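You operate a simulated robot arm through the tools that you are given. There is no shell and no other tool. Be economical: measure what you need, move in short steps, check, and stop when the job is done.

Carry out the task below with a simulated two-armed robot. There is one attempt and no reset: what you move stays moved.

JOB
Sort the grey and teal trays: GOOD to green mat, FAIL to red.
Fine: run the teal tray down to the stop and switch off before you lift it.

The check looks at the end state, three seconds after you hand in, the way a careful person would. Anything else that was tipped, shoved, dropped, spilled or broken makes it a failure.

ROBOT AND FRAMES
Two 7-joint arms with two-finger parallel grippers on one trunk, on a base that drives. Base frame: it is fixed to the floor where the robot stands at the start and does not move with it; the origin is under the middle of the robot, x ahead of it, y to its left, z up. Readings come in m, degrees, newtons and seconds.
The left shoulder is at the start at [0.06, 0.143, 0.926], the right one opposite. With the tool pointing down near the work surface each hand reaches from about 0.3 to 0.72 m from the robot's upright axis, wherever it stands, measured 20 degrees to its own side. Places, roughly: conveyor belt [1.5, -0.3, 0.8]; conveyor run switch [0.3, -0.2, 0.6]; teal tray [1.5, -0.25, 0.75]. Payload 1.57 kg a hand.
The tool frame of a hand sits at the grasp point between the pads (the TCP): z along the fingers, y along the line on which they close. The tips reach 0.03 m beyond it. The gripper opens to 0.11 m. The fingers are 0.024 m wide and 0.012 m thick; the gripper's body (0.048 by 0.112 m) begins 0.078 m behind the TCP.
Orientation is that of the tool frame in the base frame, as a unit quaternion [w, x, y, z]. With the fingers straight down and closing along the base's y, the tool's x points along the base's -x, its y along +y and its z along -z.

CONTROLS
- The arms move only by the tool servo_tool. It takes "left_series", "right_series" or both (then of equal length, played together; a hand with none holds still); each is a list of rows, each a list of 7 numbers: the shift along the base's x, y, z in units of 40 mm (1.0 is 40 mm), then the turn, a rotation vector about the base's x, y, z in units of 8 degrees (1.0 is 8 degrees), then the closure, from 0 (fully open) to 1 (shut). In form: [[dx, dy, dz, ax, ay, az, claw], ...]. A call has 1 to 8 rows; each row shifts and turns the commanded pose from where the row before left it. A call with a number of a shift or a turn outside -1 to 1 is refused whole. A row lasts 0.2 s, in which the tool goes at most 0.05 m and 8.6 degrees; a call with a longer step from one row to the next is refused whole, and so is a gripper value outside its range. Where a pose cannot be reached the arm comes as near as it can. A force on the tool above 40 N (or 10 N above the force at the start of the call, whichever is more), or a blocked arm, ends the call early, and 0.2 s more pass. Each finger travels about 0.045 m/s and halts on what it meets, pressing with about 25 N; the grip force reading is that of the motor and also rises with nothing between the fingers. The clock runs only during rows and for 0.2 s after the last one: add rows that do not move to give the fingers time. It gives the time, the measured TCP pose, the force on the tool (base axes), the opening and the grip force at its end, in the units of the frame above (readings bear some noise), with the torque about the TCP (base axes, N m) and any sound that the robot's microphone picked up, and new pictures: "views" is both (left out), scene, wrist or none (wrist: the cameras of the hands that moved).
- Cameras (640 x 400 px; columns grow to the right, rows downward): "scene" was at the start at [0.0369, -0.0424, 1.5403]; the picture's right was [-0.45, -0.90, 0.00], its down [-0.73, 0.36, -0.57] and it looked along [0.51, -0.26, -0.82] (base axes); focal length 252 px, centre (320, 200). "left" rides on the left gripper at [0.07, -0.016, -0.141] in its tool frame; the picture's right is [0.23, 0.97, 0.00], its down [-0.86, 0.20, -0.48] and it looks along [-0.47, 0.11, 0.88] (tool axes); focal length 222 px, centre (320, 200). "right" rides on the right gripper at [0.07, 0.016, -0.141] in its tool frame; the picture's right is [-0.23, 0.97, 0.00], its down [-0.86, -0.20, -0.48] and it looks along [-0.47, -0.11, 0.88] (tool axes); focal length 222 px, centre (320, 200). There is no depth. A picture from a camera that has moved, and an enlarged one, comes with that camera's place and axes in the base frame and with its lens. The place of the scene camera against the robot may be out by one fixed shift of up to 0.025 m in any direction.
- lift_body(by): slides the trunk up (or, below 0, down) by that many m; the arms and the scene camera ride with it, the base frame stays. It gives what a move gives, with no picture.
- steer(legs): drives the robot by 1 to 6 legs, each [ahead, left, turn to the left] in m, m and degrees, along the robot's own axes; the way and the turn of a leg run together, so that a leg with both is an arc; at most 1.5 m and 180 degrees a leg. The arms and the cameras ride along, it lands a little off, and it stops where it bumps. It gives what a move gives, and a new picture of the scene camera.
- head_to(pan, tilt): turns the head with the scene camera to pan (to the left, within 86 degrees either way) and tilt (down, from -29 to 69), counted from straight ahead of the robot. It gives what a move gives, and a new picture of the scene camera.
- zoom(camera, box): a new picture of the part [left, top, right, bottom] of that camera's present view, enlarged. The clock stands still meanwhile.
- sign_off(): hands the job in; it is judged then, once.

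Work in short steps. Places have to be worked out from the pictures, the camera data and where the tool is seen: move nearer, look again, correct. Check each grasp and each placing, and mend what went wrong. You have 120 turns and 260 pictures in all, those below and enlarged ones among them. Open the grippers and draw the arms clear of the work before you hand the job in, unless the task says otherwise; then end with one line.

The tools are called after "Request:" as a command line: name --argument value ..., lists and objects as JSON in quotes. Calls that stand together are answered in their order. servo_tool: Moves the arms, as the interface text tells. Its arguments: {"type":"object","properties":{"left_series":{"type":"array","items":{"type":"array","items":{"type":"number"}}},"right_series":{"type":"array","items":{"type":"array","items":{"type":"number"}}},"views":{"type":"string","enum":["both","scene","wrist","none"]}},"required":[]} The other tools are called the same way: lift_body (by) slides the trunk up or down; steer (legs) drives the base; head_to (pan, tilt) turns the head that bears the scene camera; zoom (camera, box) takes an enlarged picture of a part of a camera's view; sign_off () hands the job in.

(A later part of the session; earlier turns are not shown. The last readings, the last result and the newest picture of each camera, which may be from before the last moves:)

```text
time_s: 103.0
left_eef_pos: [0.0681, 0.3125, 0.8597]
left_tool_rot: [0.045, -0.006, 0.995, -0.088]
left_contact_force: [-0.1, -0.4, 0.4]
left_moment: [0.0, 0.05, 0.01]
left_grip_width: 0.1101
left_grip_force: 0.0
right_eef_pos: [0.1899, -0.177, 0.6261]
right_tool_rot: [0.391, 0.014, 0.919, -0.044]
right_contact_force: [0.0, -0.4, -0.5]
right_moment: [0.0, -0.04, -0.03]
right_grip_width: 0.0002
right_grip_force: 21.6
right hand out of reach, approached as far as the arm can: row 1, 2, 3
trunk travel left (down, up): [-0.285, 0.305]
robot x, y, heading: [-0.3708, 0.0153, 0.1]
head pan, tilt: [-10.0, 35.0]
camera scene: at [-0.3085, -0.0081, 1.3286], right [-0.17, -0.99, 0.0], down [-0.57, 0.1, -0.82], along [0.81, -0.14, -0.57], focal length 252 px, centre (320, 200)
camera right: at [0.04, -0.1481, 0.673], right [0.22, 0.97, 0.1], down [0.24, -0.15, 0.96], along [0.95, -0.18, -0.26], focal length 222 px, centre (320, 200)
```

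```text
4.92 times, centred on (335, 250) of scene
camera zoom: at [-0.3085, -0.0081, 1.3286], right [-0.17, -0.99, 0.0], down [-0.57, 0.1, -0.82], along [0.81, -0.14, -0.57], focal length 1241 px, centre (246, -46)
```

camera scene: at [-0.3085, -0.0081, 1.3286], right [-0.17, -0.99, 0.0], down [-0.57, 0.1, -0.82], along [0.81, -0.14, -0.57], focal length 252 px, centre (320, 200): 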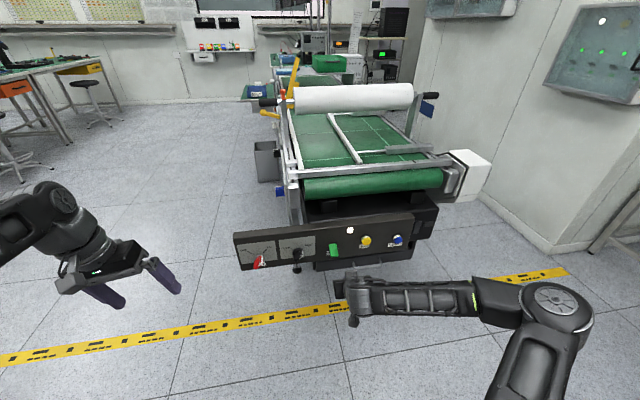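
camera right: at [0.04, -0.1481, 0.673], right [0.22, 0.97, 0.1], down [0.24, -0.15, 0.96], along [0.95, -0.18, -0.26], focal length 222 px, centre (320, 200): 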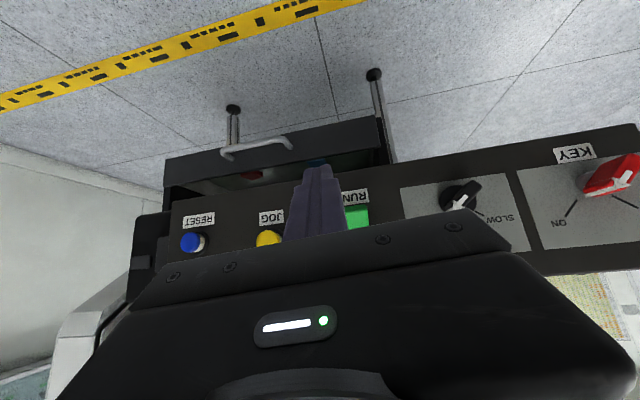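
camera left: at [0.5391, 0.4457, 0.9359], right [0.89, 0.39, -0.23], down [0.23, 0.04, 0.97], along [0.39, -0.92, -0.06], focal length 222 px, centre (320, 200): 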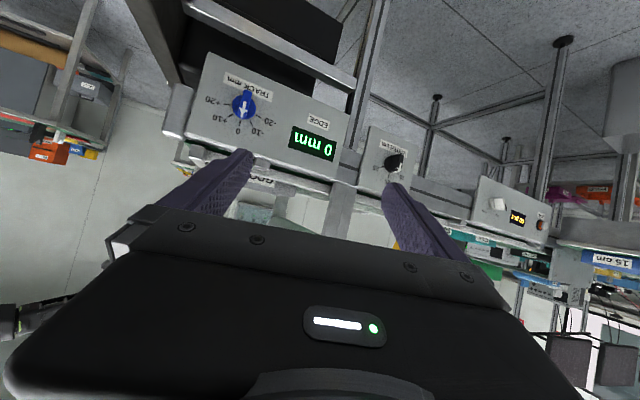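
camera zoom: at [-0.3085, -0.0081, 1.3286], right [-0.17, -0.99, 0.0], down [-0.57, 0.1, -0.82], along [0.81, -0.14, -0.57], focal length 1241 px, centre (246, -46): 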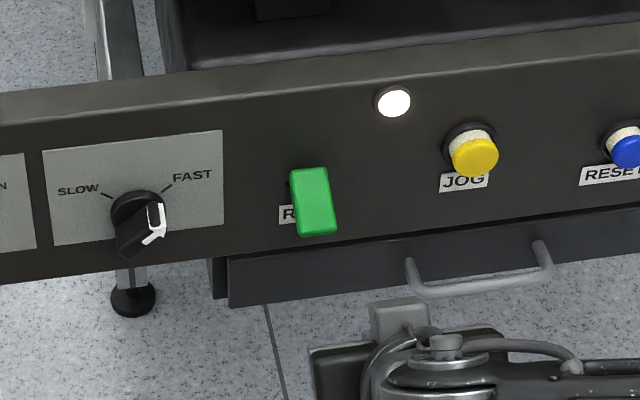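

Shift 2 cm left and advance to ~1.5 cm before the paddle.

Request:
servo_tool --right_series '[[0.4, 0.5, 0.15, 0, 0, 0, 1], [0.6, 0, 0, 0, 0, 0, 1], [0.6, 0, 0, 0, 0, 0, 1], [0, 0, 0, 0, 0, 0, 1]]' --views "both"

Request:
zoom --camera "scene" --box '[270, 210, 400, 290]'

Request:
zoom --camera "right" --box '[240, 120, 440, 245]'

```text
time_s: 104.0
left_eef_pos: [0.068, 0.3131, 0.8607]
left_tool_rot: [0.045, -0.007, 0.995, -0.089]
left_contact_force: [-0.6, -0.1, 0.3]
left_moment: [0.02, 0.02, 0.0]
left_grip_width: 0.1101
left_grip_force: 0.0
right_eef_pos: [0.2543, -0.157, 0.6305]
right_tool_rot: [0.391, 0.014, 0.919, -0.043]
right_contact_force: [1.3, 0.5, -0.1]
right_moment: [0.0, -0.02, 0.0]
right_grip_width: 0.0
right_grip_force: 21.4
trunk travel left (down, up): [-0.285, 0.305]
robot x, y, heading: [-0.3719, 0.0182, 0.3]
head pan, tilt: [-10.0, 35.0]
camera scene: at [-0.3084, -0.0081, 1.3286], right [-0.17, -0.99, 0.0], down [-0.57, 0.1, -0.82], along [0.81, -0.14, -0.57], focal length 252 px, centre (320, 200)
camera right: at [0.1047, -0.1279, 0.6781], right [0.22, 0.97, 0.1], down [0.24, -0.15, 0.96], along [0.95, -0.18, -0.26], focal length 222 px, centre (320, 200)
```

scene: 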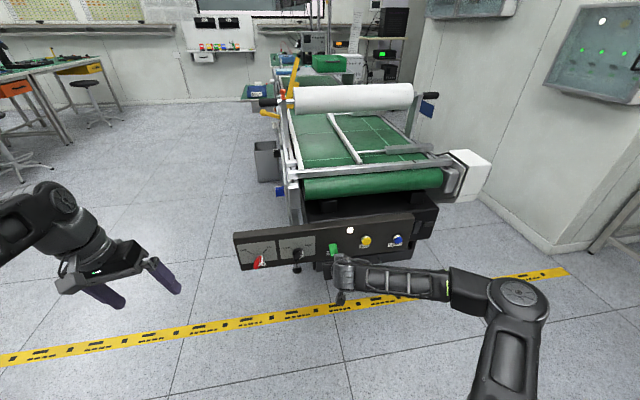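
right: 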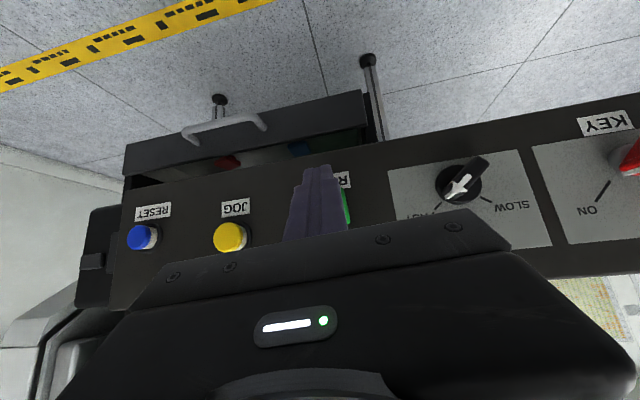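

```text
4.92 times, centred on (335, 250) of scene
camera zoom: at [-0.3084, -0.0081, 1.3286], right [-0.17, -0.99, 0.0], down [-0.57, 0.1, -0.82], along [0.81, -0.14, -0.57], focal length 1241 px, centre (246, -46)
```

zoom: 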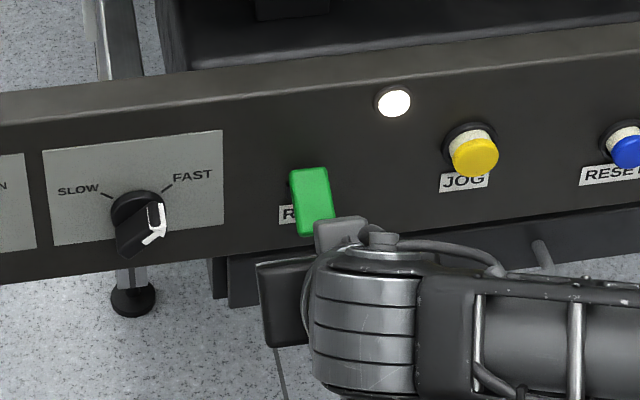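

```text
3.20 times, centred on (340, 182) of right
camera zoom: at [0.1047, -0.1279, 0.6781], right [0.22, 0.97, 0.1], down [0.24, -0.15, 0.96], along [0.95, -0.18, -0.26], focal length 711 px, centre (256, 256)
```

zoom: 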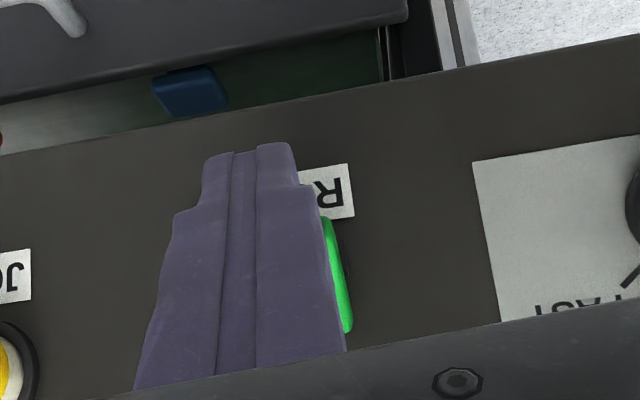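

Tips line up with the paddle but a bit low. Raise 12 mm and push forward gently.

Request:
servo_tool --right_series '[[0, 0, 0.3, 0, 0, 0, 1], [0.4, 0, 0, 0, 0, 0, 1], [0.3, 0, 0, 0, 0, 0, 1], [0.3, 0, 0, 0, 0, 0, 1]]' --views "both"

Request:
zoom --camera "right" --box '[240, 120, 440, 245]'

```text
time_s: 105.0
left_eef_pos: [0.0661, 0.3107, 0.8608]
left_tool_rot: [0.046, -0.006, 0.995, -0.088]
left_contact_force: [0.1, -0.8, 0.0]
left_moment: [0.01, -0.01, 0.0]
left_grip_width: 0.1101
left_grip_force: 0.0
right_eef_pos: [0.2907, -0.1559, 0.6429]
right_tool_rot: [0.388, 0.014, 0.92, -0.044]
right_contact_force: [-33.8, -0.9, 4.6]
right_moment: [0.04, 0.79, 0.26]
right_grip_width: 0.0002
right_grip_force: 21.5
trunk travel left (down, up): [-0.285, 0.305]
robot x, y, heading: [-0.3689, 0.02, -0.2]
head pan, tilt: [-10.0, 35.0]
camera scene: at [-0.3118, -0.0082, 1.3288], right [-0.17, -0.99, 0.0], down [-0.56, 0.1, -0.82], along [0.81, -0.14, -0.57], focal length 252 px, centre (320, 200)
camera right: at [0.1402, -0.1278, 0.6902], right [0.22, 0.97, 0.1], down [0.24, -0.15, 0.96], along [0.95, -0.18, -0.27], focal length 222 px, centre (320, 200)
```

scene: 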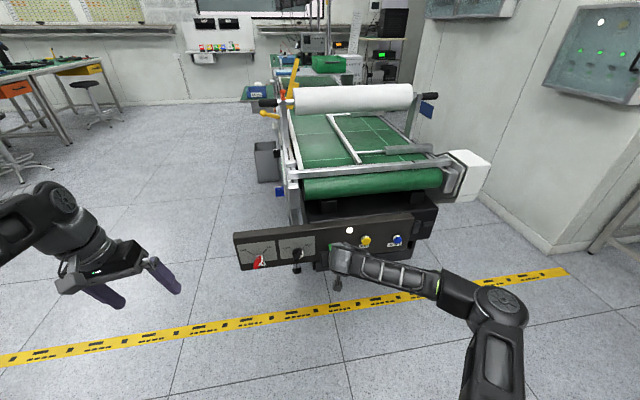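
right: 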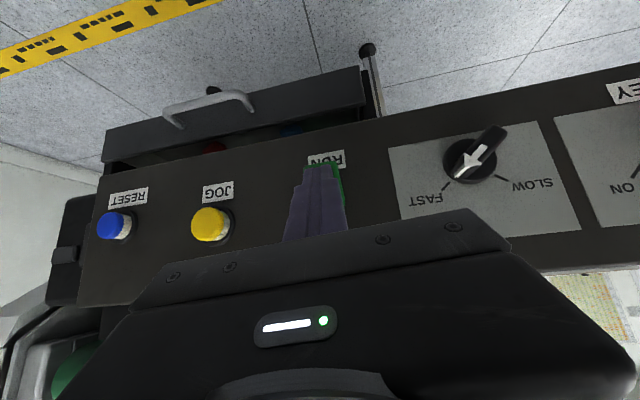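

```text
3.20 times, centred on (340, 182) of right
camera zoom: at [0.1402, -0.1278, 0.6902], right [0.22, 0.97, 0.1], down [0.24, -0.15, 0.96], along [0.95, -0.18, -0.27], focal length 711 px, centre (256, 256)
```

zoom: 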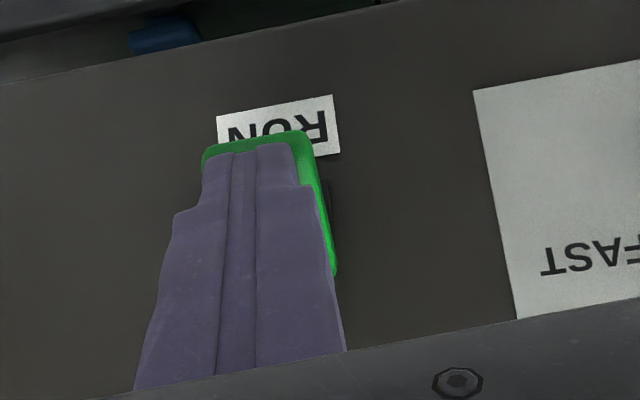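

34 N against the paddle with no sound; I back off and see whether its state changed.

Request:
servo_tool --right_series '[[-0.8, 0, 0, 0, 0, 0, 1], [-0.8, 0, -0.6, 0, 0, 0, 1], [-0.8, -0.5, -0.3, 0, 0, 0, 1]]' --views "both"

Request:
zoom --camera "scene" --box '[270, 210, 400, 290]'

Request:
zoom --camera "scene" --box '[230, 50, 450, 188]'

```text
time_s: 105.8
left_eef_pos: [0.0679, 0.3128, 0.8594]
left_tool_rot: [0.045, -0.007, 0.995, -0.089]
left_contact_force: [0.0, -0.4, 0.6]
left_moment: [-0.02, 0.01, 0.01]
left_grip_width: 0.1099
left_grip_force: 0.1
right_eef_pos: [0.2003, -0.1766, 0.607]
right_tool_rot: [0.392, 0.015, 0.919, -0.045]
right_contact_force: [0.2, 0.2, 0.1]
right_moment: [0.02, 0.02, 0.01]
right_grip_width: 0.0
right_grip_force: 21.3
trunk travel left (down, up): [-0.285, 0.305]
robot x, y, heading: [-0.3668, 0.0184, 0.2]
head pan, tilt: [-10.0, 35.0]
camera scene: at [-0.3083, -0.0081, 1.3286], right [-0.17, -0.99, 0.0], down [-0.57, 0.1, -0.82], along [0.81, -0.14, -0.57], focal length 252 px, centre (320, 200)
camera right: at [0.0492, -0.1486, 0.6533], right [0.22, 0.97, 0.1], down [0.24, -0.15, 0.96], along [0.95, -0.18, -0.26], focal length 222 px, centre (320, 200)
```

scene: 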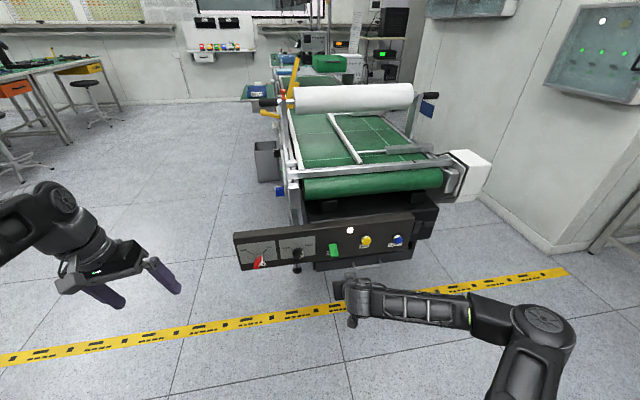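
right: 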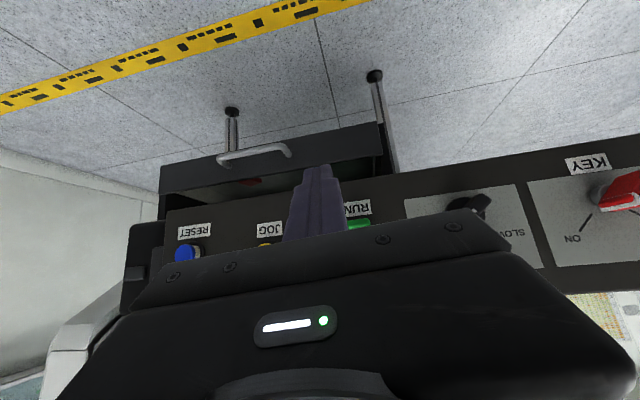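

```text
4.92 times, centred on (335, 250) of scene
camera zoom: at [-0.3083, -0.0081, 1.3286], right [-0.17, -0.99, 0.0], down [-0.57, 0.1, -0.82], along [0.81, -0.14, -0.57], focal length 1241 px, centre (246, -46)
```

zoom: 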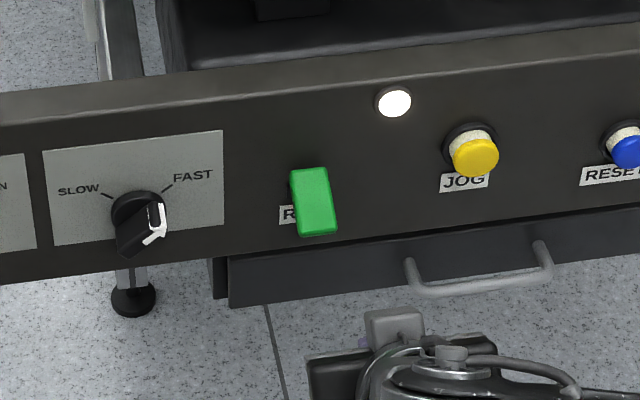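

```text
2.90 times, centred on (340, 119) of scene
camera zoom: at [-0.3083, -0.0081, 1.3286], right [-0.17, -0.99, 0.0], down [-0.57, 0.1, -0.82], along [0.81, -0.14, -0.57], focal length 731 px, centre (262, 435)
```

zoom: 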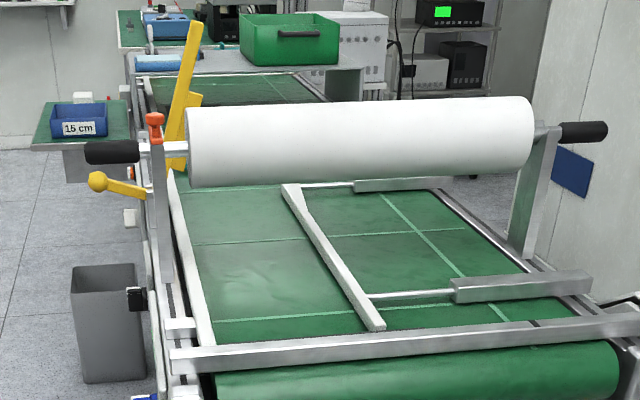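

The paddle didn't flip. I'll make the fingers nearly horizontal, hook under the lower end and push up.

Request:
servo_tool --right_series '[[0, 0.3, 0, 0, -1, 0, 1], [0, 0.2, 0, 0, -1, 0, 1], [0, 0, 0, 0, -1, 0, 1], [0, 0, 0, 0, -1, 0, 1], [0, 0, 0, 0, 0, 0, 1]]' --views "both"

Request:
zoom --camera "right" --box '[220, 100, 460, 250]'

```text
time_s: 107.0
left_eef_pos: [0.0674, 0.3126, 0.86]
left_tool_rot: [0.046, -0.006, 0.995, -0.088]
left_contact_force: [1.1, 1.1, -0.4]
left_moment: [0.02, -0.01, -0.02]
left_grip_width: 0.1102
left_grip_force: 0.0
right_eef_pos: [0.1988, -0.1599, 0.6062]
right_tool_rot: [0.484, 0.019, 0.874, -0.043]
right_contact_force: [0.4, -1.0, -0.3]
right_moment: [0.0, 0.03, 0.01]
right_grip_width: 0.0
right_grip_force: 21.4
right hand out of reach, approached as far as the arm can: row 2, 3, 4
trunk travel left (down, up): [-0.285, 0.305]
robot x, y, heading: [-0.3737, 0.0173, 0.5]
head pan, tilt: [-10.0, 35.0]
camera scene: at [-0.3085, -0.0081, 1.3286], right [-0.17, -0.99, 0.0], down [-0.57, 0.1, -0.82], along [0.81, -0.14, -0.57], focal length 252 px, centre (320, 200)
camera right: at [0.0417, -0.1317, 0.6219], right [0.19, 0.97, 0.14], down [0.03, -0.15, 0.99], along [0.98, -0.18, -0.06], focal length 222 px, centre (320, 200)
```

scene: 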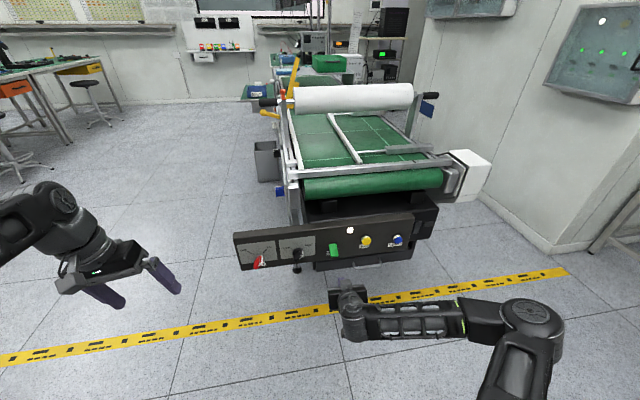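
right: 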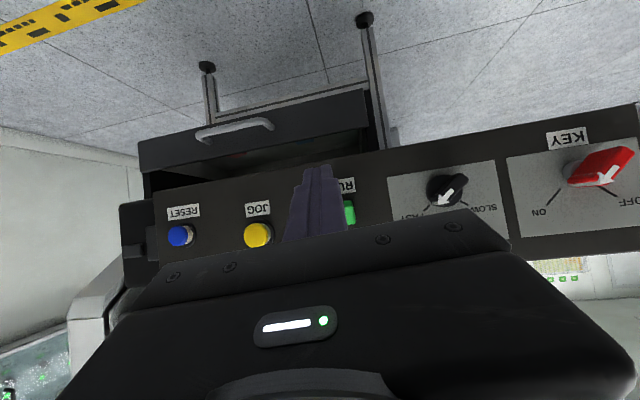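

```text
2.67 times, centred on (340, 175) of right
camera zoom: at [0.0417, -0.1317, 0.6219], right [0.19, 0.97, 0.14], down [0.03, -0.15, 0.99], along [0.98, -0.18, -0.06], focal length 592 px, centre (267, 267)
```

zoom: 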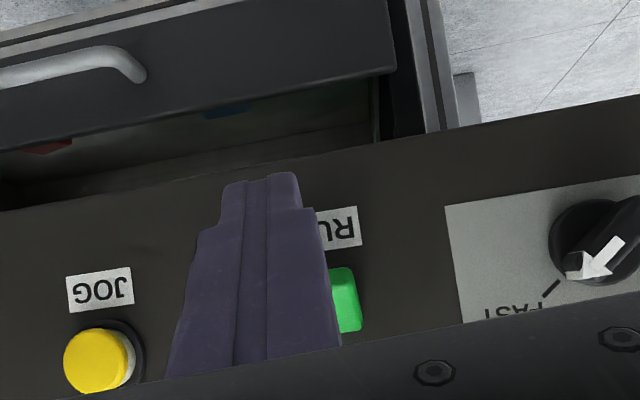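

Lower 12 mm, advance under the paddle's lower end, then lift.

Request:
servo_tool --right_series '[[0.6, 0, -0.4, 0, 0, 0, 1], [0.8, 0, 0, 0, 0, 0, 1], [0.8, 0, 0, 0, 0, 0, 1], [0, 0, 0, 0, 0, 0, 1]]' --views "wrist"

Request:
zoom --camera "right" --box '[220, 100, 460, 250]'

```text
time_s: 108.0
left_eef_pos: [0.0688, 0.313, 0.8578]
left_tool_rot: [0.046, -0.007, 0.995, -0.088]
left_contact_force: [-0.3, -0.2, 0.2]
left_moment: [0.0, 0.02, -0.02]
left_grip_width: 0.1101
left_grip_force: 0.1
right_eef_pos: [0.2847, -0.1625, 0.5909]
right_tool_rot: [0.485, 0.018, 0.874, -0.042]
right_contact_force: [0.6, -0.2, -0.2]
right_moment: [-0.01, 0.01, -0.02]
right_grip_width: 0.0002
right_grip_force: 20.8
trunk travel left (down, up): [-0.285, 0.305]
robot x, y, heading: [-0.3717, 0.0162, 0.3]
head pan, tilt: [-10.0, 35.0]
camera right: at [0.1282, -0.1337, 0.6055], right [0.19, 0.97, 0.14], down [0.03, -0.15, 0.99], along [0.98, -0.18, -0.06], focal length 222 px, centre (320, 200)
```

right: 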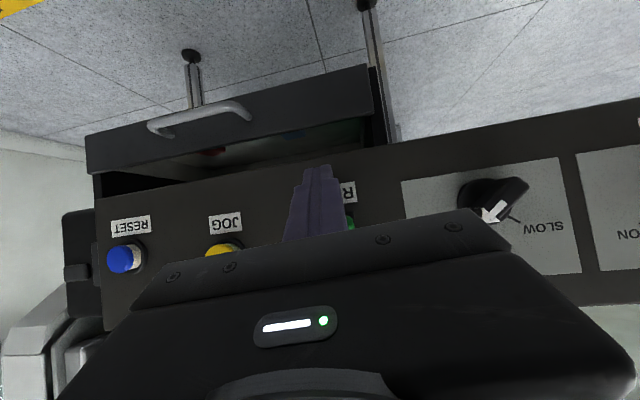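

```text
2.67 times, centred on (340, 175) of right
camera zoom: at [0.1282, -0.1337, 0.6055], right [0.19, 0.97, 0.14], down [0.03, -0.15, 0.99], along [0.98, -0.18, -0.06], focal length 592 px, centre (267, 267)
```

zoom: 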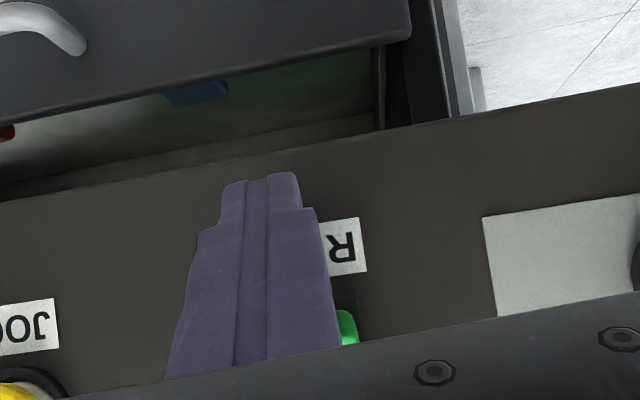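

Now lift the tips against the paddle's lower end, slightly forward.

Request:
servo_tool --right_series '[[0.2, 0.1, 0.3, 0, 0, 0, 1], [0.1, 0, 0.3, 0, 0, 0, 1], [0, 0, 0.3, 0, 0, 0, 1]]' --views "both"

Request:
zoom --camera "right" --box '[220, 100, 460, 250]'

```text
time_s: 108.8
left_eef_pos: [0.0672, 0.3128, 0.859]
left_tool_rot: [0.045, -0.006, 0.995, -0.089]
left_contact_force: [-0.1, 0.5, 0.1]
left_moment: [-0.01, 0.02, 0.04]
left_grip_width: 0.11
left_grip_force: 0.1
right_eef_pos: [0.2968, -0.1562, 0.6297]
right_tool_rot: [0.486, 0.018, 0.873, -0.042]
right_contact_force: [0.6, 0.5, -0.5]
right_moment: [-0.01, -0.03, 0.03]
right_grip_width: 0.0
right_grip_force: 21.2
trunk travel left (down, up): [-0.285, 0.305]
robot x, y, heading: [-0.3663, 0.0163, 0.2]
head pan, tilt: [-10.0, 35.0]
heard: click
camera scene: at [-0.3081, -0.0081, 1.3286], right [-0.17, -0.99, 0.0], down [-0.57, 0.1, -0.82], along [0.81, -0.14, -0.57], focal length 252 px, centre (320, 200)
camera right: at [0.1412, -0.1281, 0.6433], right [0.19, 0.97, 0.14], down [0.03, -0.15, 0.99], along [0.98, -0.18, -0.06], focal length 222 px, centre (320, 200)
```

scene: 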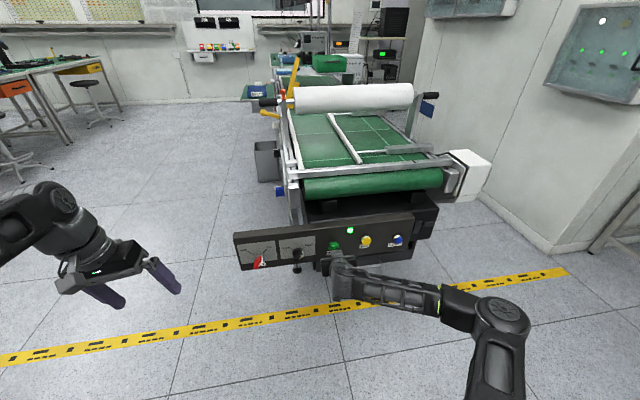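
right: 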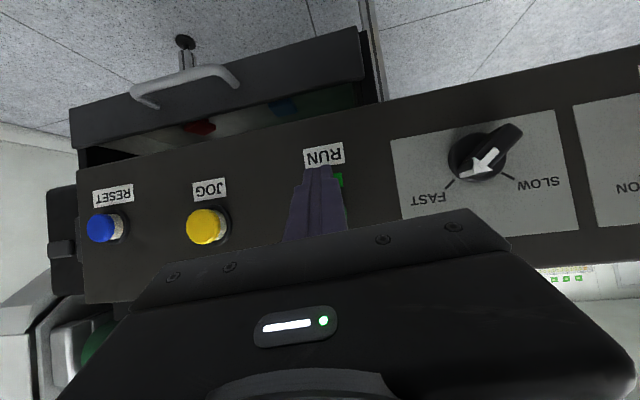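

```text
2.67 times, centred on (340, 175) of right
camera zoom: at [0.1412, -0.1281, 0.6433], right [0.19, 0.97, 0.14], down [0.03, -0.15, 0.99], along [0.98, -0.18, -0.06], focal length 592 px, centre (267, 267)
```

zoom: 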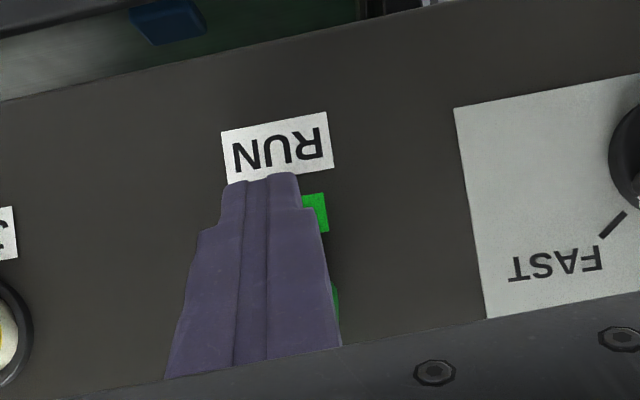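

Click — lamp turned green: running. I back out and rise to be ready to push the lever down, watching the tray.

Request:
servo_tool --right_series '[[-0.8, 0, 0, 0, 0, 0, 1], [-0.8, 0, 0.5, 0, 0, 0, 1], [0, 0, 1, 0, 0, 0, 1]]' --views "scene"

Request:
zoom --camera "scene" --box '[230, 50, 450, 188]'

Request:
zoom --camera "scene" --box '[270, 210, 400, 290]'

```text
time_s: 109.6
left_eef_pos: [0.0661, 0.313, 0.8586]
left_tool_rot: [0.045, -0.007, 0.995, -0.089]
left_contact_force: [0.6, 0.5, 0.5]
left_moment: [-0.03, 0.01, -0.04]
left_grip_width: 0.1101
left_grip_force: 0.1
right_eef_pos: [0.2318, -0.1581, 0.6884]
right_tool_rot: [0.485, 0.018, 0.874, -0.042]
right_contact_force: [0.3, 0.1, -0.5]
right_moment: [-0.05, 0.02, -0.01]
right_grip_width: 0.0
right_grip_force: 21.7
trunk travel left (down, up): [-0.285, 0.305]
robot x, y, heading: [-0.3689, 0.0195, 0.2]
head pan, tilt: [-10.0, 35.0]
camera scene: at [-0.3086, -0.0081, 1.3285], right [-0.17, -0.99, 0.0], down [-0.57, 0.1, -0.82], along [0.81, -0.14, -0.57], focal length 252 px, centre (320, 200)
```

scene: 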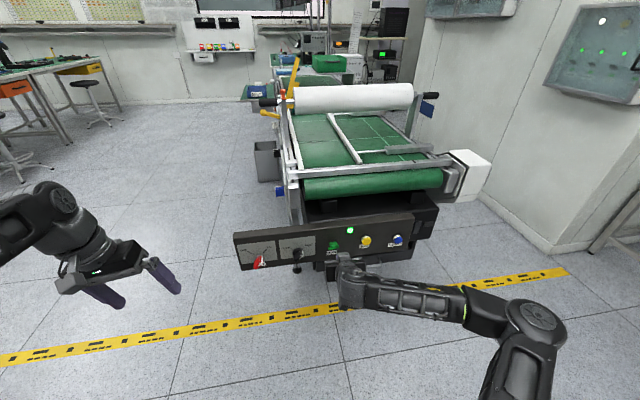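

```text
2.90 times, centred on (340, 119) of scene
camera zoom: at [-0.3086, -0.0081, 1.3285], right [-0.17, -0.99, 0.0], down [-0.57, 0.1, -0.82], along [0.81, -0.14, -0.57], focal length 731 px, centre (262, 435)
```

zoom: 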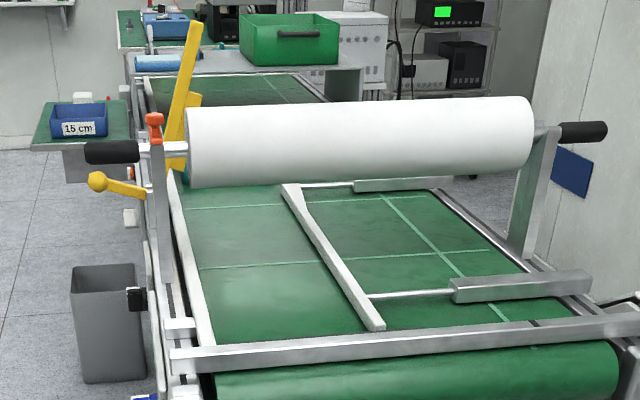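

```text
4.92 times, centred on (335, 250) of scene
camera zoom: at [-0.3086, -0.0081, 1.3285], right [-0.17, -0.99, 0.0], down [-0.57, 0.1, -0.82], along [0.81, -0.14, -0.57], focal length 1241 px, centre (246, -46)
```

zoom: 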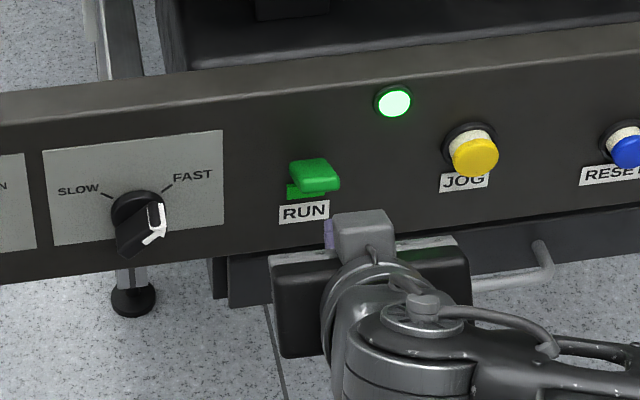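

Belt lines have moved; it runs. I pre-position tips above the lever and wait, watching.

Request:
servo_tool --right_series '[[0, 0, 0.6, 0, 0, 0, 1], [0.6, 0, 0, 0, 0, 0, 1], [0.6, 0, 0, 0, 0, 0, 1], [0, 0, 0, 0, 0, 0, 1], [0, 0, 0, 0, 0, 0, 1], [0, 0, 0, 0, 0, 0, 1], [0, 0, 0, 0, 0, 0, 1], [0, 0, 0, 0, 0, 0, 1]]' --views "both"

Request:
zoom --camera "scene" --box '[230, 50, 450, 188]'

```text
time_s: 111.4
left_eef_pos: [0.0692, 0.3133, 0.8597]
left_tool_rot: [0.045, -0.006, 0.995, -0.088]
left_contact_force: [-0.2, -0.3, -0.6]
left_moment: [0.02, -0.01, 0.0]
left_grip_width: 0.1102
left_grip_force: 0.0
right_eef_pos: [0.2814, -0.1567, 0.7123]
right_tool_rot: [0.485, 0.018, 0.874, -0.041]
right_contact_force: [0.2, -0.3, -0.9]
right_moment: [-0.02, -0.01, 0.01]
right_grip_width: 0.0
right_grip_force: 21.2
trunk travel left (down, up): [-0.285, 0.305]
robot x, y, heading: [-0.3673, 0.0179, 0.2]
head pan, tilt: [-10.0, 35.0]
camera scene: at [-0.3085, -0.0081, 1.3286], right [-0.17, -0.99, 0.0], down [-0.57, 0.1, -0.82], along [0.81, -0.14, -0.57], focal length 252 px, centre (320, 200)
camera right: at [0.1249, -0.1287, 0.7269], right [0.19, 0.97, 0.14], down [0.03, -0.15, 0.99], along [0.98, -0.18, -0.06], focal length 222 px, centre (320, 200)
```

scene: 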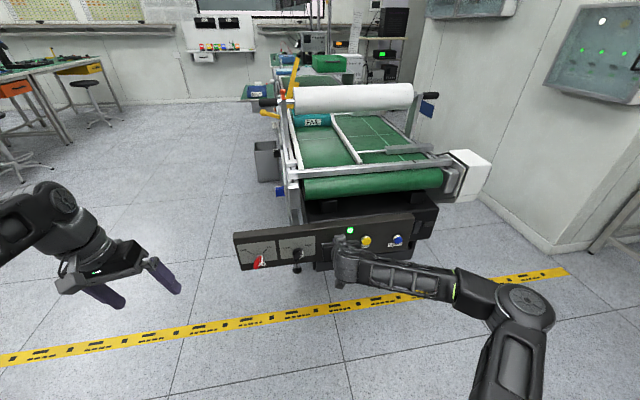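
right: 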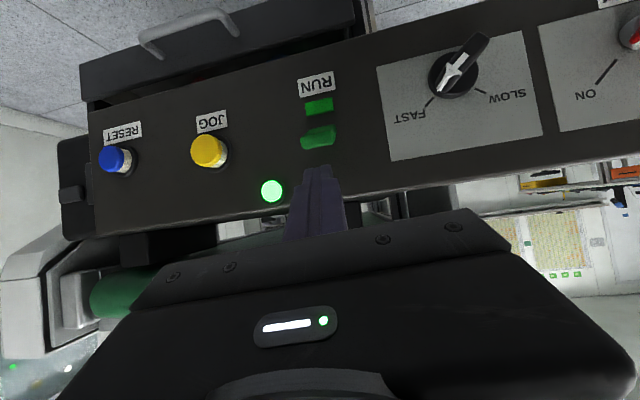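

```text
2.90 times, centred on (340, 119) of scene
camera zoom: at [-0.3085, -0.0081, 1.3286], right [-0.17, -0.99, 0.0], down [-0.57, 0.1, -0.82], along [0.81, -0.14, -0.57], focal length 731 px, centre (262, 435)
```

zoom: 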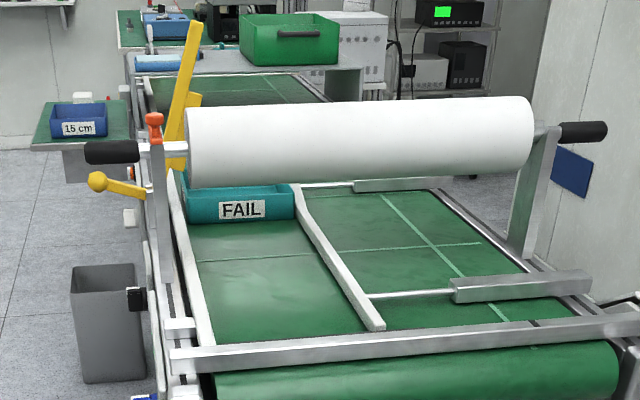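

The tray entered the lane well. Wait ~1.4 s more.

Request:
servo_tool --right_series '[[0, 0, 0, 0, 0, 0, 1], [0, 0, 0, 0, 0, 0, 1], [0, 0, 0, 0, 0, 0, 1], [0, 0, 0, 0, 0, 0, 1], [0, 0, 0, 0, 0, 0, 1], [0, 0, 0, 0, 0, 0, 1]]' --views "scene"

Request:
zoom --camera "scene" --box '[230, 50, 450, 188]'

```text
time_s: 112.8
left_eef_pos: [0.0685, 0.3126, 0.8595]
left_tool_rot: [0.045, -0.007, 0.995, -0.089]
left_contact_force: [-0.7, 0.9, -0.5]
left_moment: [0.02, -0.02, 0.01]
left_grip_width: 0.11
left_grip_force: 0.1
right_eef_pos: [0.2822, -0.1582, 0.713]
right_tool_rot: [0.484, 0.018, 0.874, -0.041]
right_contact_force: [-0.5, 0.0, 0.3]
right_moment: [0.04, -0.01, -0.01]
right_grip_width: 0.0
right_grip_force: 21.2
trunk travel left (down, up): [-0.285, 0.305]
robot x, y, heading: [-0.3689, 0.0148, 0.2]
head pan, tilt: [-10.0, 35.0]
camera scene: at [-0.3085, -0.0081, 1.3286], right [-0.17, -0.99, 0.0], down [-0.57, 0.1, -0.82], along [0.81, -0.14, -0.57], focal length 252 px, centre (320, 200)
```

scene: 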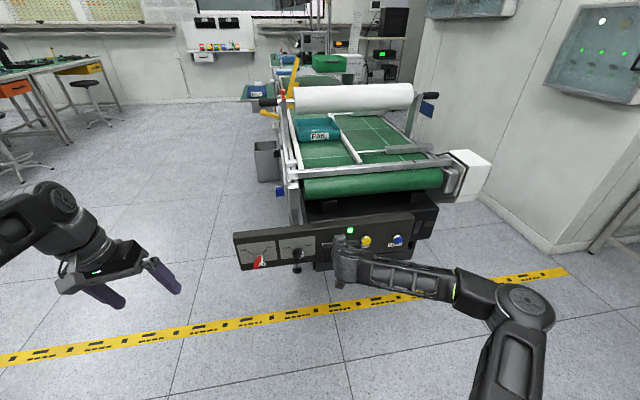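

```text
2.90 times, centred on (340, 119) of scene
camera zoom: at [-0.3085, -0.0081, 1.3286], right [-0.17, -0.99, 0.0], down [-0.57, 0.1, -0.82], along [0.81, -0.14, -0.57], focal length 731 px, centre (262, 435)
```

zoom: 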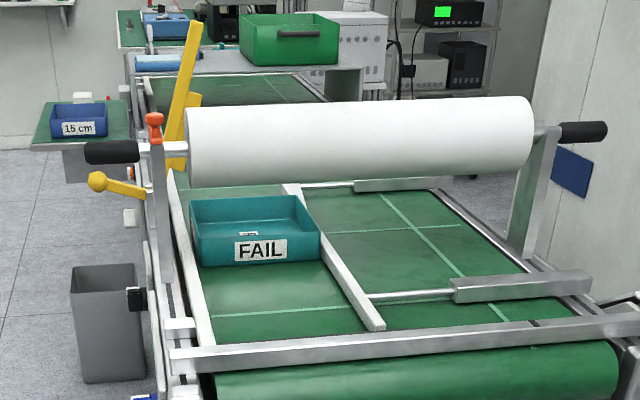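

Continue for ~1.8 s.

Request:
servo_tool --right_series '[[0, 0, 0, 0, 0, 0, 1], [0, 0, 0, 0, 0, 0, 1], [0, 0, 0, 0, 0, 0, 1], [0, 0, 0, 0, 0, 0, 1], [0, 0, 0, 0, 0, 0, 1], [0, 0, 0, 0, 0, 0, 1], [0, 0, 0, 0, 0, 0, 1], [0, 0, 0, 0, 0, 0, 1]]' --views "scene"

Request:
zoom --camera "scene" --box '[230, 50, 450, 188]'

```text
time_s: 114.6
left_eef_pos: [0.0678, 0.3119, 0.8593]
left_tool_rot: [0.045, -0.007, 0.995, -0.088]
left_contact_force: [-0.9, -0.4, 0.3]
left_moment: [0.04, 0.02, 0.02]
left_grip_width: 0.1098
left_grip_force: 0.1
right_eef_pos: [0.2811, -0.1568, 0.7124]
right_tool_rot: [0.485, 0.019, 0.874, -0.042]
right_contact_force: [0.3, -0.3, 0.2]
right_moment: [-0.03, -0.02, 0.03]
right_grip_width: 0.0
right_grip_force: 21.5
trunk travel left (down, up): [-0.285, 0.305]
robot x, y, heading: [-0.3674, 0.0212, 0.4]
head pan, tilt: [-10.0, 35.0]
camera scene: at [-0.3085, -0.0081, 1.3286], right [-0.17, -0.99, 0.0], down [-0.57, 0.1, -0.82], along [0.81, -0.14, -0.57], focal length 252 px, centre (320, 200)
```

scene: 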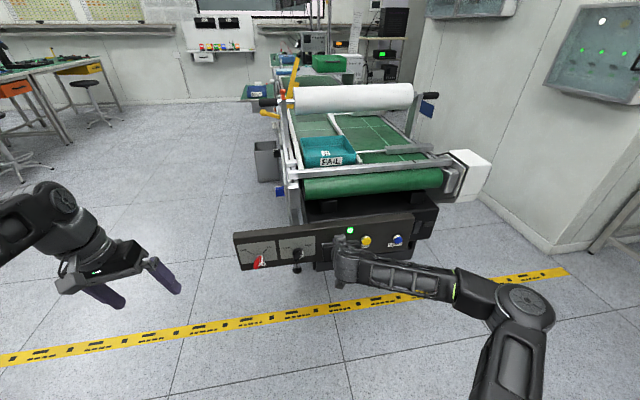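

```text
2.90 times, centred on (340, 119) of scene
camera zoom: at [-0.3085, -0.0081, 1.3286], right [-0.17, -0.99, 0.0], down [-0.57, 0.1, -0.82], along [0.81, -0.14, -0.57], focal length 731 px, centre (262, 435)
```

zoom: 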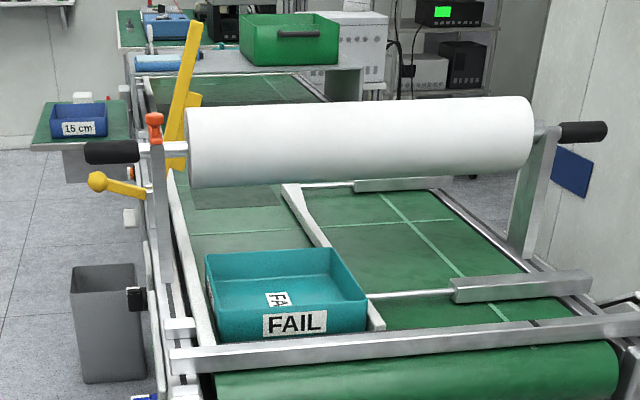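

Almost at the stop. I now push the lever down (takes ~1 s, letting the tray settle on the stop).

Request:
servo_tool --right_series '[[0.15, 0, -0.3, 0, 0, 0, 1], [0, 0, -0.4, 0, 0, 0, 1], [0, 0, -0.5, 0, 0, 0, 1], [0, 0, -0.5, 0, 0, 0, 1], [0, 0, -0.3, 0, 0, 0, 1]]' --views "both"

Request:
zoom --camera "scene" --box '[230, 50, 450, 188]'

Request:
zoom --camera "scene" --box '[270, 210, 400, 290]'

```text
time_s: 115.4
left_eef_pos: [0.0651, 0.3124, 0.8609]
left_tool_rot: [0.046, -0.004, 0.995, -0.088]
left_contact_force: [0.3, 0.5, -0.2]
left_moment: [-0.03, -0.04, 0.0]
left_grip_width: 0.1101
left_grip_force: 0.0
right_eef_pos: [0.2811, -0.157, 0.678]
right_tool_rot: [0.485, 0.017, 0.873, -0.041]
right_contact_force: [-28.8, -1.4, 10.9]
right_moment: [0.03, 0.33, 0.17]
right_grip_width: 0.0
right_grip_force: 21.3
trunk travel left (down, up): [-0.285, 0.305]
robot x, y, heading: [-0.3653, 0.0132, 0.2]
head pan, tilt: [-10.0, 35.0]
stopped in row 3 (right hand): the force on the tool passed its limit at 50 N (the readings are from after the stop); the commanded pose is now the measured one
camera scene: at [-0.3131, -0.0084, 1.3289], right [-0.17, -0.99, 0.0], down [-0.56, 0.1, -0.82], along [0.81, -0.14, -0.57], focal length 252 px, centre (320, 200)
camera right: at [0.1252, -0.1285, 0.6927], right [0.19, 0.97, 0.14], down [0.03, -0.15, 0.99], along [0.98, -0.18, -0.06], focal length 222 px, centre (320, 200)
```

scene: 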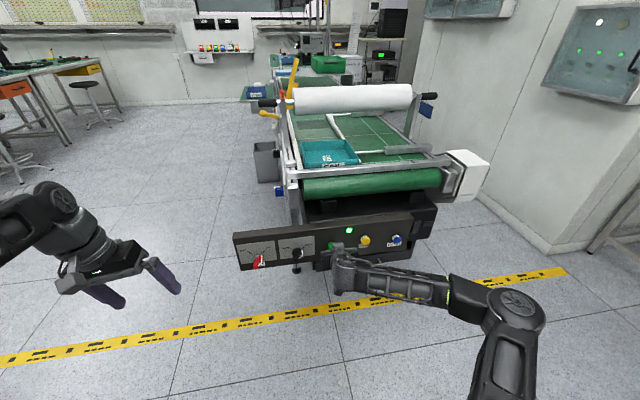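
right: 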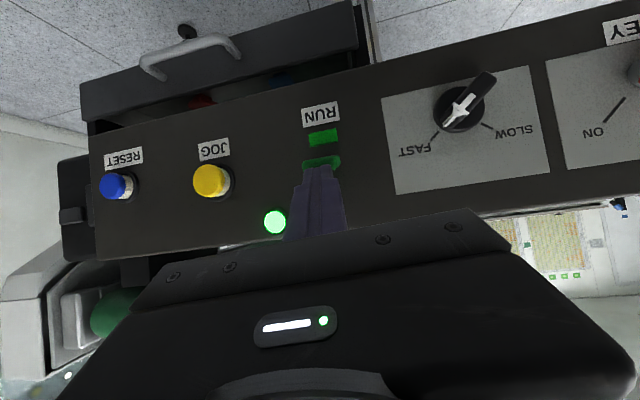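

```text
2.90 times, centred on (340, 119) of scene
camera zoom: at [-0.3131, -0.0084, 1.3289], right [-0.17, -0.99, 0.0], down [-0.56, 0.1, -0.82], along [0.81, -0.14, -0.57], focal length 731 px, centre (262, 435)
```

zoom: 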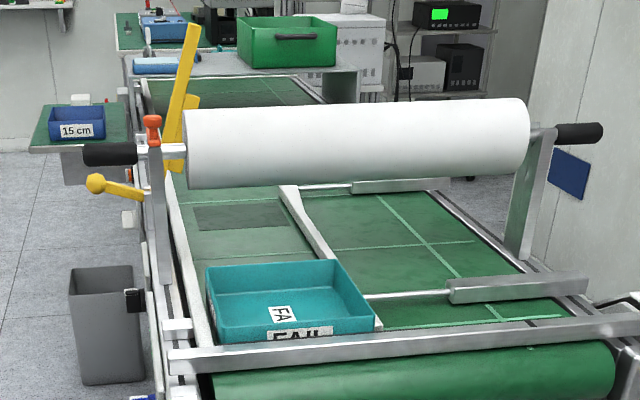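

```text
4.92 times, centred on (335, 250) of scene
camera zoom: at [-0.3131, -0.0084, 1.3289], right [-0.17, -0.99, 0.0], down [-0.56, 0.1, -0.82], along [0.81, -0.14, -0.57], focal length 1241 px, centre (246, -46)
```

zoom: 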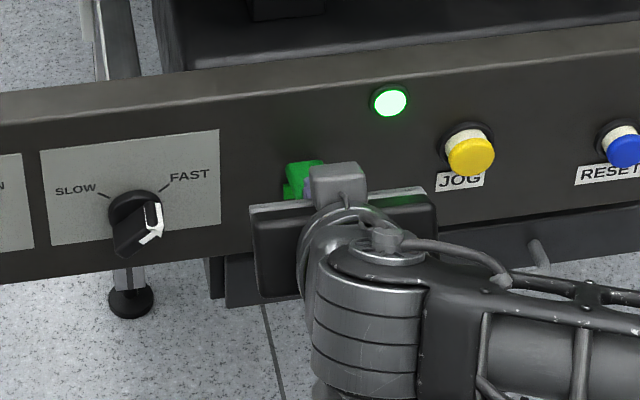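

The tray is at the stop. The tips met the lever's end frontally; I retract, turn the fingers more downward and press from above.

Request:
servo_tool --right_series '[[-0.6, 0, 0.3, 0, 0, 0, 1], [-0.3, 0, 0.8, 0, 1, 0, 1], [0, 0, 0.6, 0, 1, 0, 1], [0, 0, 0, 0, 1, 0, 1], [0.3, 0, 0, 0, 1, 0, 1], [0.6, 0, 0, 0, 1, 0, 1]]' --views "both"

Request:
zoom --camera "scene" --box '[270, 190, 400, 270]'

Request:
zoom --camera "right" --box '[220, 80, 460, 230]'

```text
time_s: 116.8
left_eef_pos: [0.0679, 0.3121, 0.8597]
left_tool_rot: [0.045, -0.006, 0.995, -0.088]
left_contact_force: [-0.4, 0.4, -0.6]
left_moment: [0.02, 0.01, 0.02]
left_grip_width: 0.1102
left_grip_force: 0.1
right_eef_pos: [0.2234, -0.2183, 0.7286]
right_tool_rot: [0.158, 0.002, 0.986, -0.044]
right_contact_force: [0.1, 0.2, 0.4]
right_moment: [-0.02, -0.04, 0.01]
right_grip_width: 0.0
right_grip_force: 21.3
right hand out of reach, approached as far as the arm can: row 4, 5, 6
trunk travel left (down, up): [-0.285, 0.305]
robot x, y, heading: [-0.369, 0.0182, 0.3]
head pan, tilt: [-10.0, 35.0]
camera scene: at [-0.3092, -0.0082, 1.3286], right [-0.17, -0.99, 0.0], down [-0.57, 0.1, -0.82], along [0.81, -0.14, -0.57], focal length 252 px, centre (320, 200)
camera right: at [0.1124, -0.1901, 0.8394], right [0.23, 0.97, -0.01], down [0.66, -0.15, 0.74], along [0.71, -0.18, -0.68], focal length 222 px, centre (320, 200)
```

scene: 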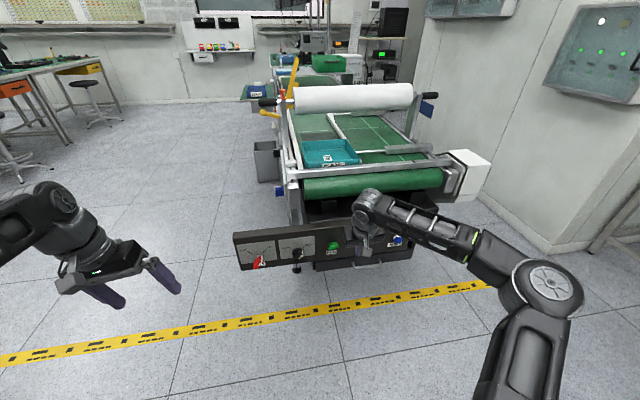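
right: 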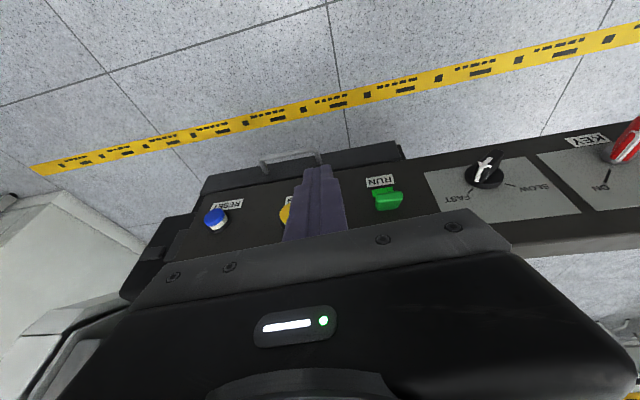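

```text
4.92 times, centred on (335, 230) of scene
camera zoom: at [-0.3092, -0.0082, 1.3286], right [-0.17, -0.99, 0.0], down [-0.57, 0.1, -0.82], along [0.81, -0.14, -0.57], focal length 1241 px, centre (246, 52)
```

zoom: 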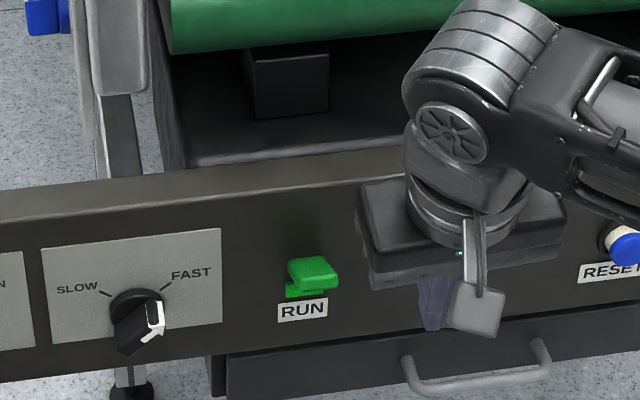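

```text
2.67 times, centred on (340, 155) of right
camera zoom: at [0.1124, -0.1901, 0.8394], right [0.23, 0.97, -0.01], down [0.66, -0.15, 0.74], along [0.71, -0.18, -0.68], focal length 592 px, centre (267, 320)
```

zoom: 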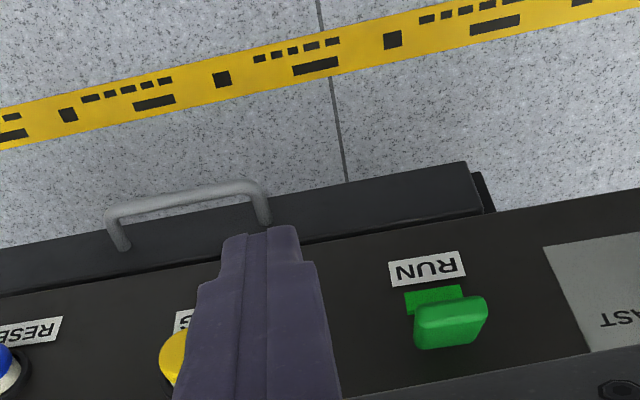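

Hand drifted in y due to reach; I move over the lever (tip to x≈0.31, y≈−0.158).

Request:
servo_tool --right_series '[[0, 0.5, 0.2, 0, 0, 0, 1], [0, 0.5, 0, 0, 0, 0, 1], [0.5, 0.5, 0, 0, 0, 0, 1], [0.7, 0, 0, 0, 0, 0, 1], [0.7, 0, 0, 0, 0, 0, 1]]' --views "both"

Request:
zoom --camera "right" --box '[220, 80, 460, 230]'

Request:
zoom --camera "scene" --box '[270, 190, 400, 270]'

```text
time_s: 118.0
left_eef_pos: [0.0658, 0.3117, 0.8596]
left_tool_rot: [0.045, -0.006, 0.995, -0.089]
left_contact_force: [0.8, -0.2, 0.6]
left_moment: [-0.02, -0.01, -0.01]
left_grip_width: 0.1098
left_grip_force: 0.0
right_eef_pos: [0.2298, -0.2223, 0.7185]
right_tool_rot: [0.158, 0.002, 0.986, -0.045]
right_contact_force: [-0.3, -0.7, -0.5]
right_moment: [0.02, 0.02, 0.02]
right_grip_width: 0.0
right_grip_force: 21.5
right hand out of reach, approached as far as the arm can: row 1, 2, 3, 4, 5
trunk travel left (down, up): [-0.285, 0.305]
robot x, y, heading: [-0.367, 0.0168, 0.3]
head pan, tilt: [-10.0, 35.0]
camera scene: at [-0.309, -0.0083, 1.3286], right [-0.17, -0.99, 0.0], down [-0.57, 0.1, -0.82], along [0.81, -0.14, -0.57], focal length 252 px, centre (320, 200)
camera right: at [0.1185, -0.1945, 0.8297], right [0.23, 0.97, -0.01], down [0.66, -0.15, 0.74], along [0.71, -0.18, -0.68], focal length 222 px, centre (320, 200)
```

scene: 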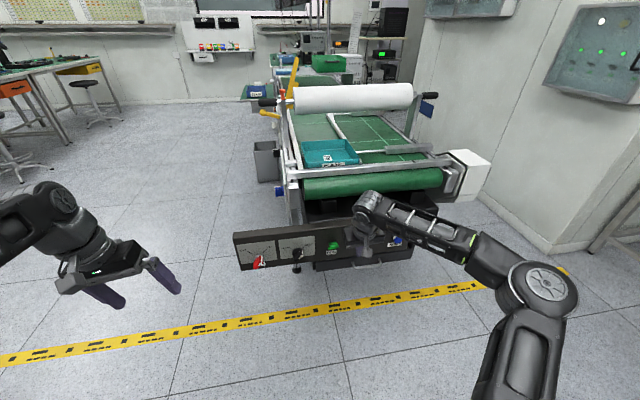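
right: 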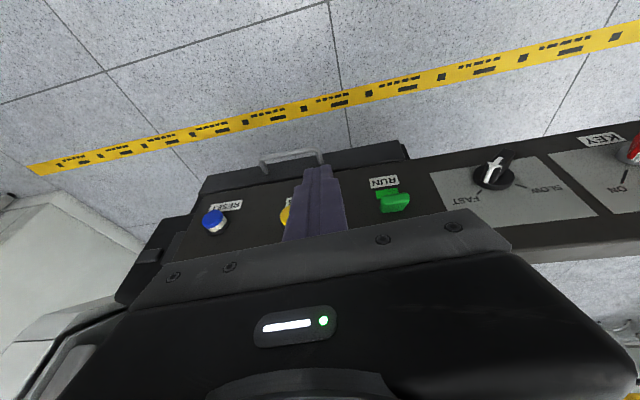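

```text
2.67 times, centred on (340, 155) of right
camera zoom: at [0.1185, -0.1945, 0.8297], right [0.23, 0.97, -0.01], down [0.66, -0.15, 0.74], along [0.71, -0.18, -0.68], focal length 592 px, centre (267, 320)
```

zoom: 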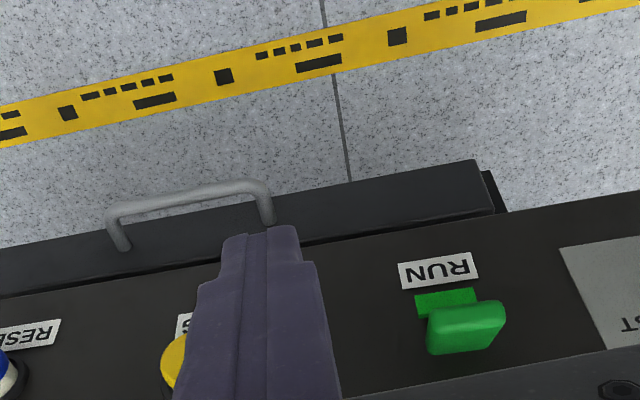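

```text
4.92 times, centred on (335, 230) of scene
camera zoom: at [-0.309, -0.0083, 1.3286], right [-0.17, -0.99, 0.0], down [-0.57, 0.1, -0.82], along [0.81, -0.14, -0.57], focal length 1241 px, centre (246, 52)
```

zoom: 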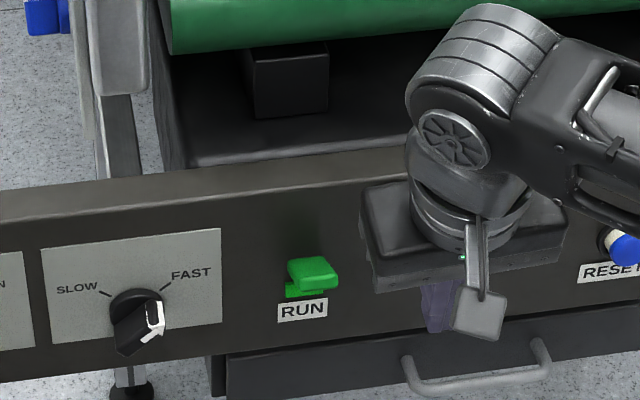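

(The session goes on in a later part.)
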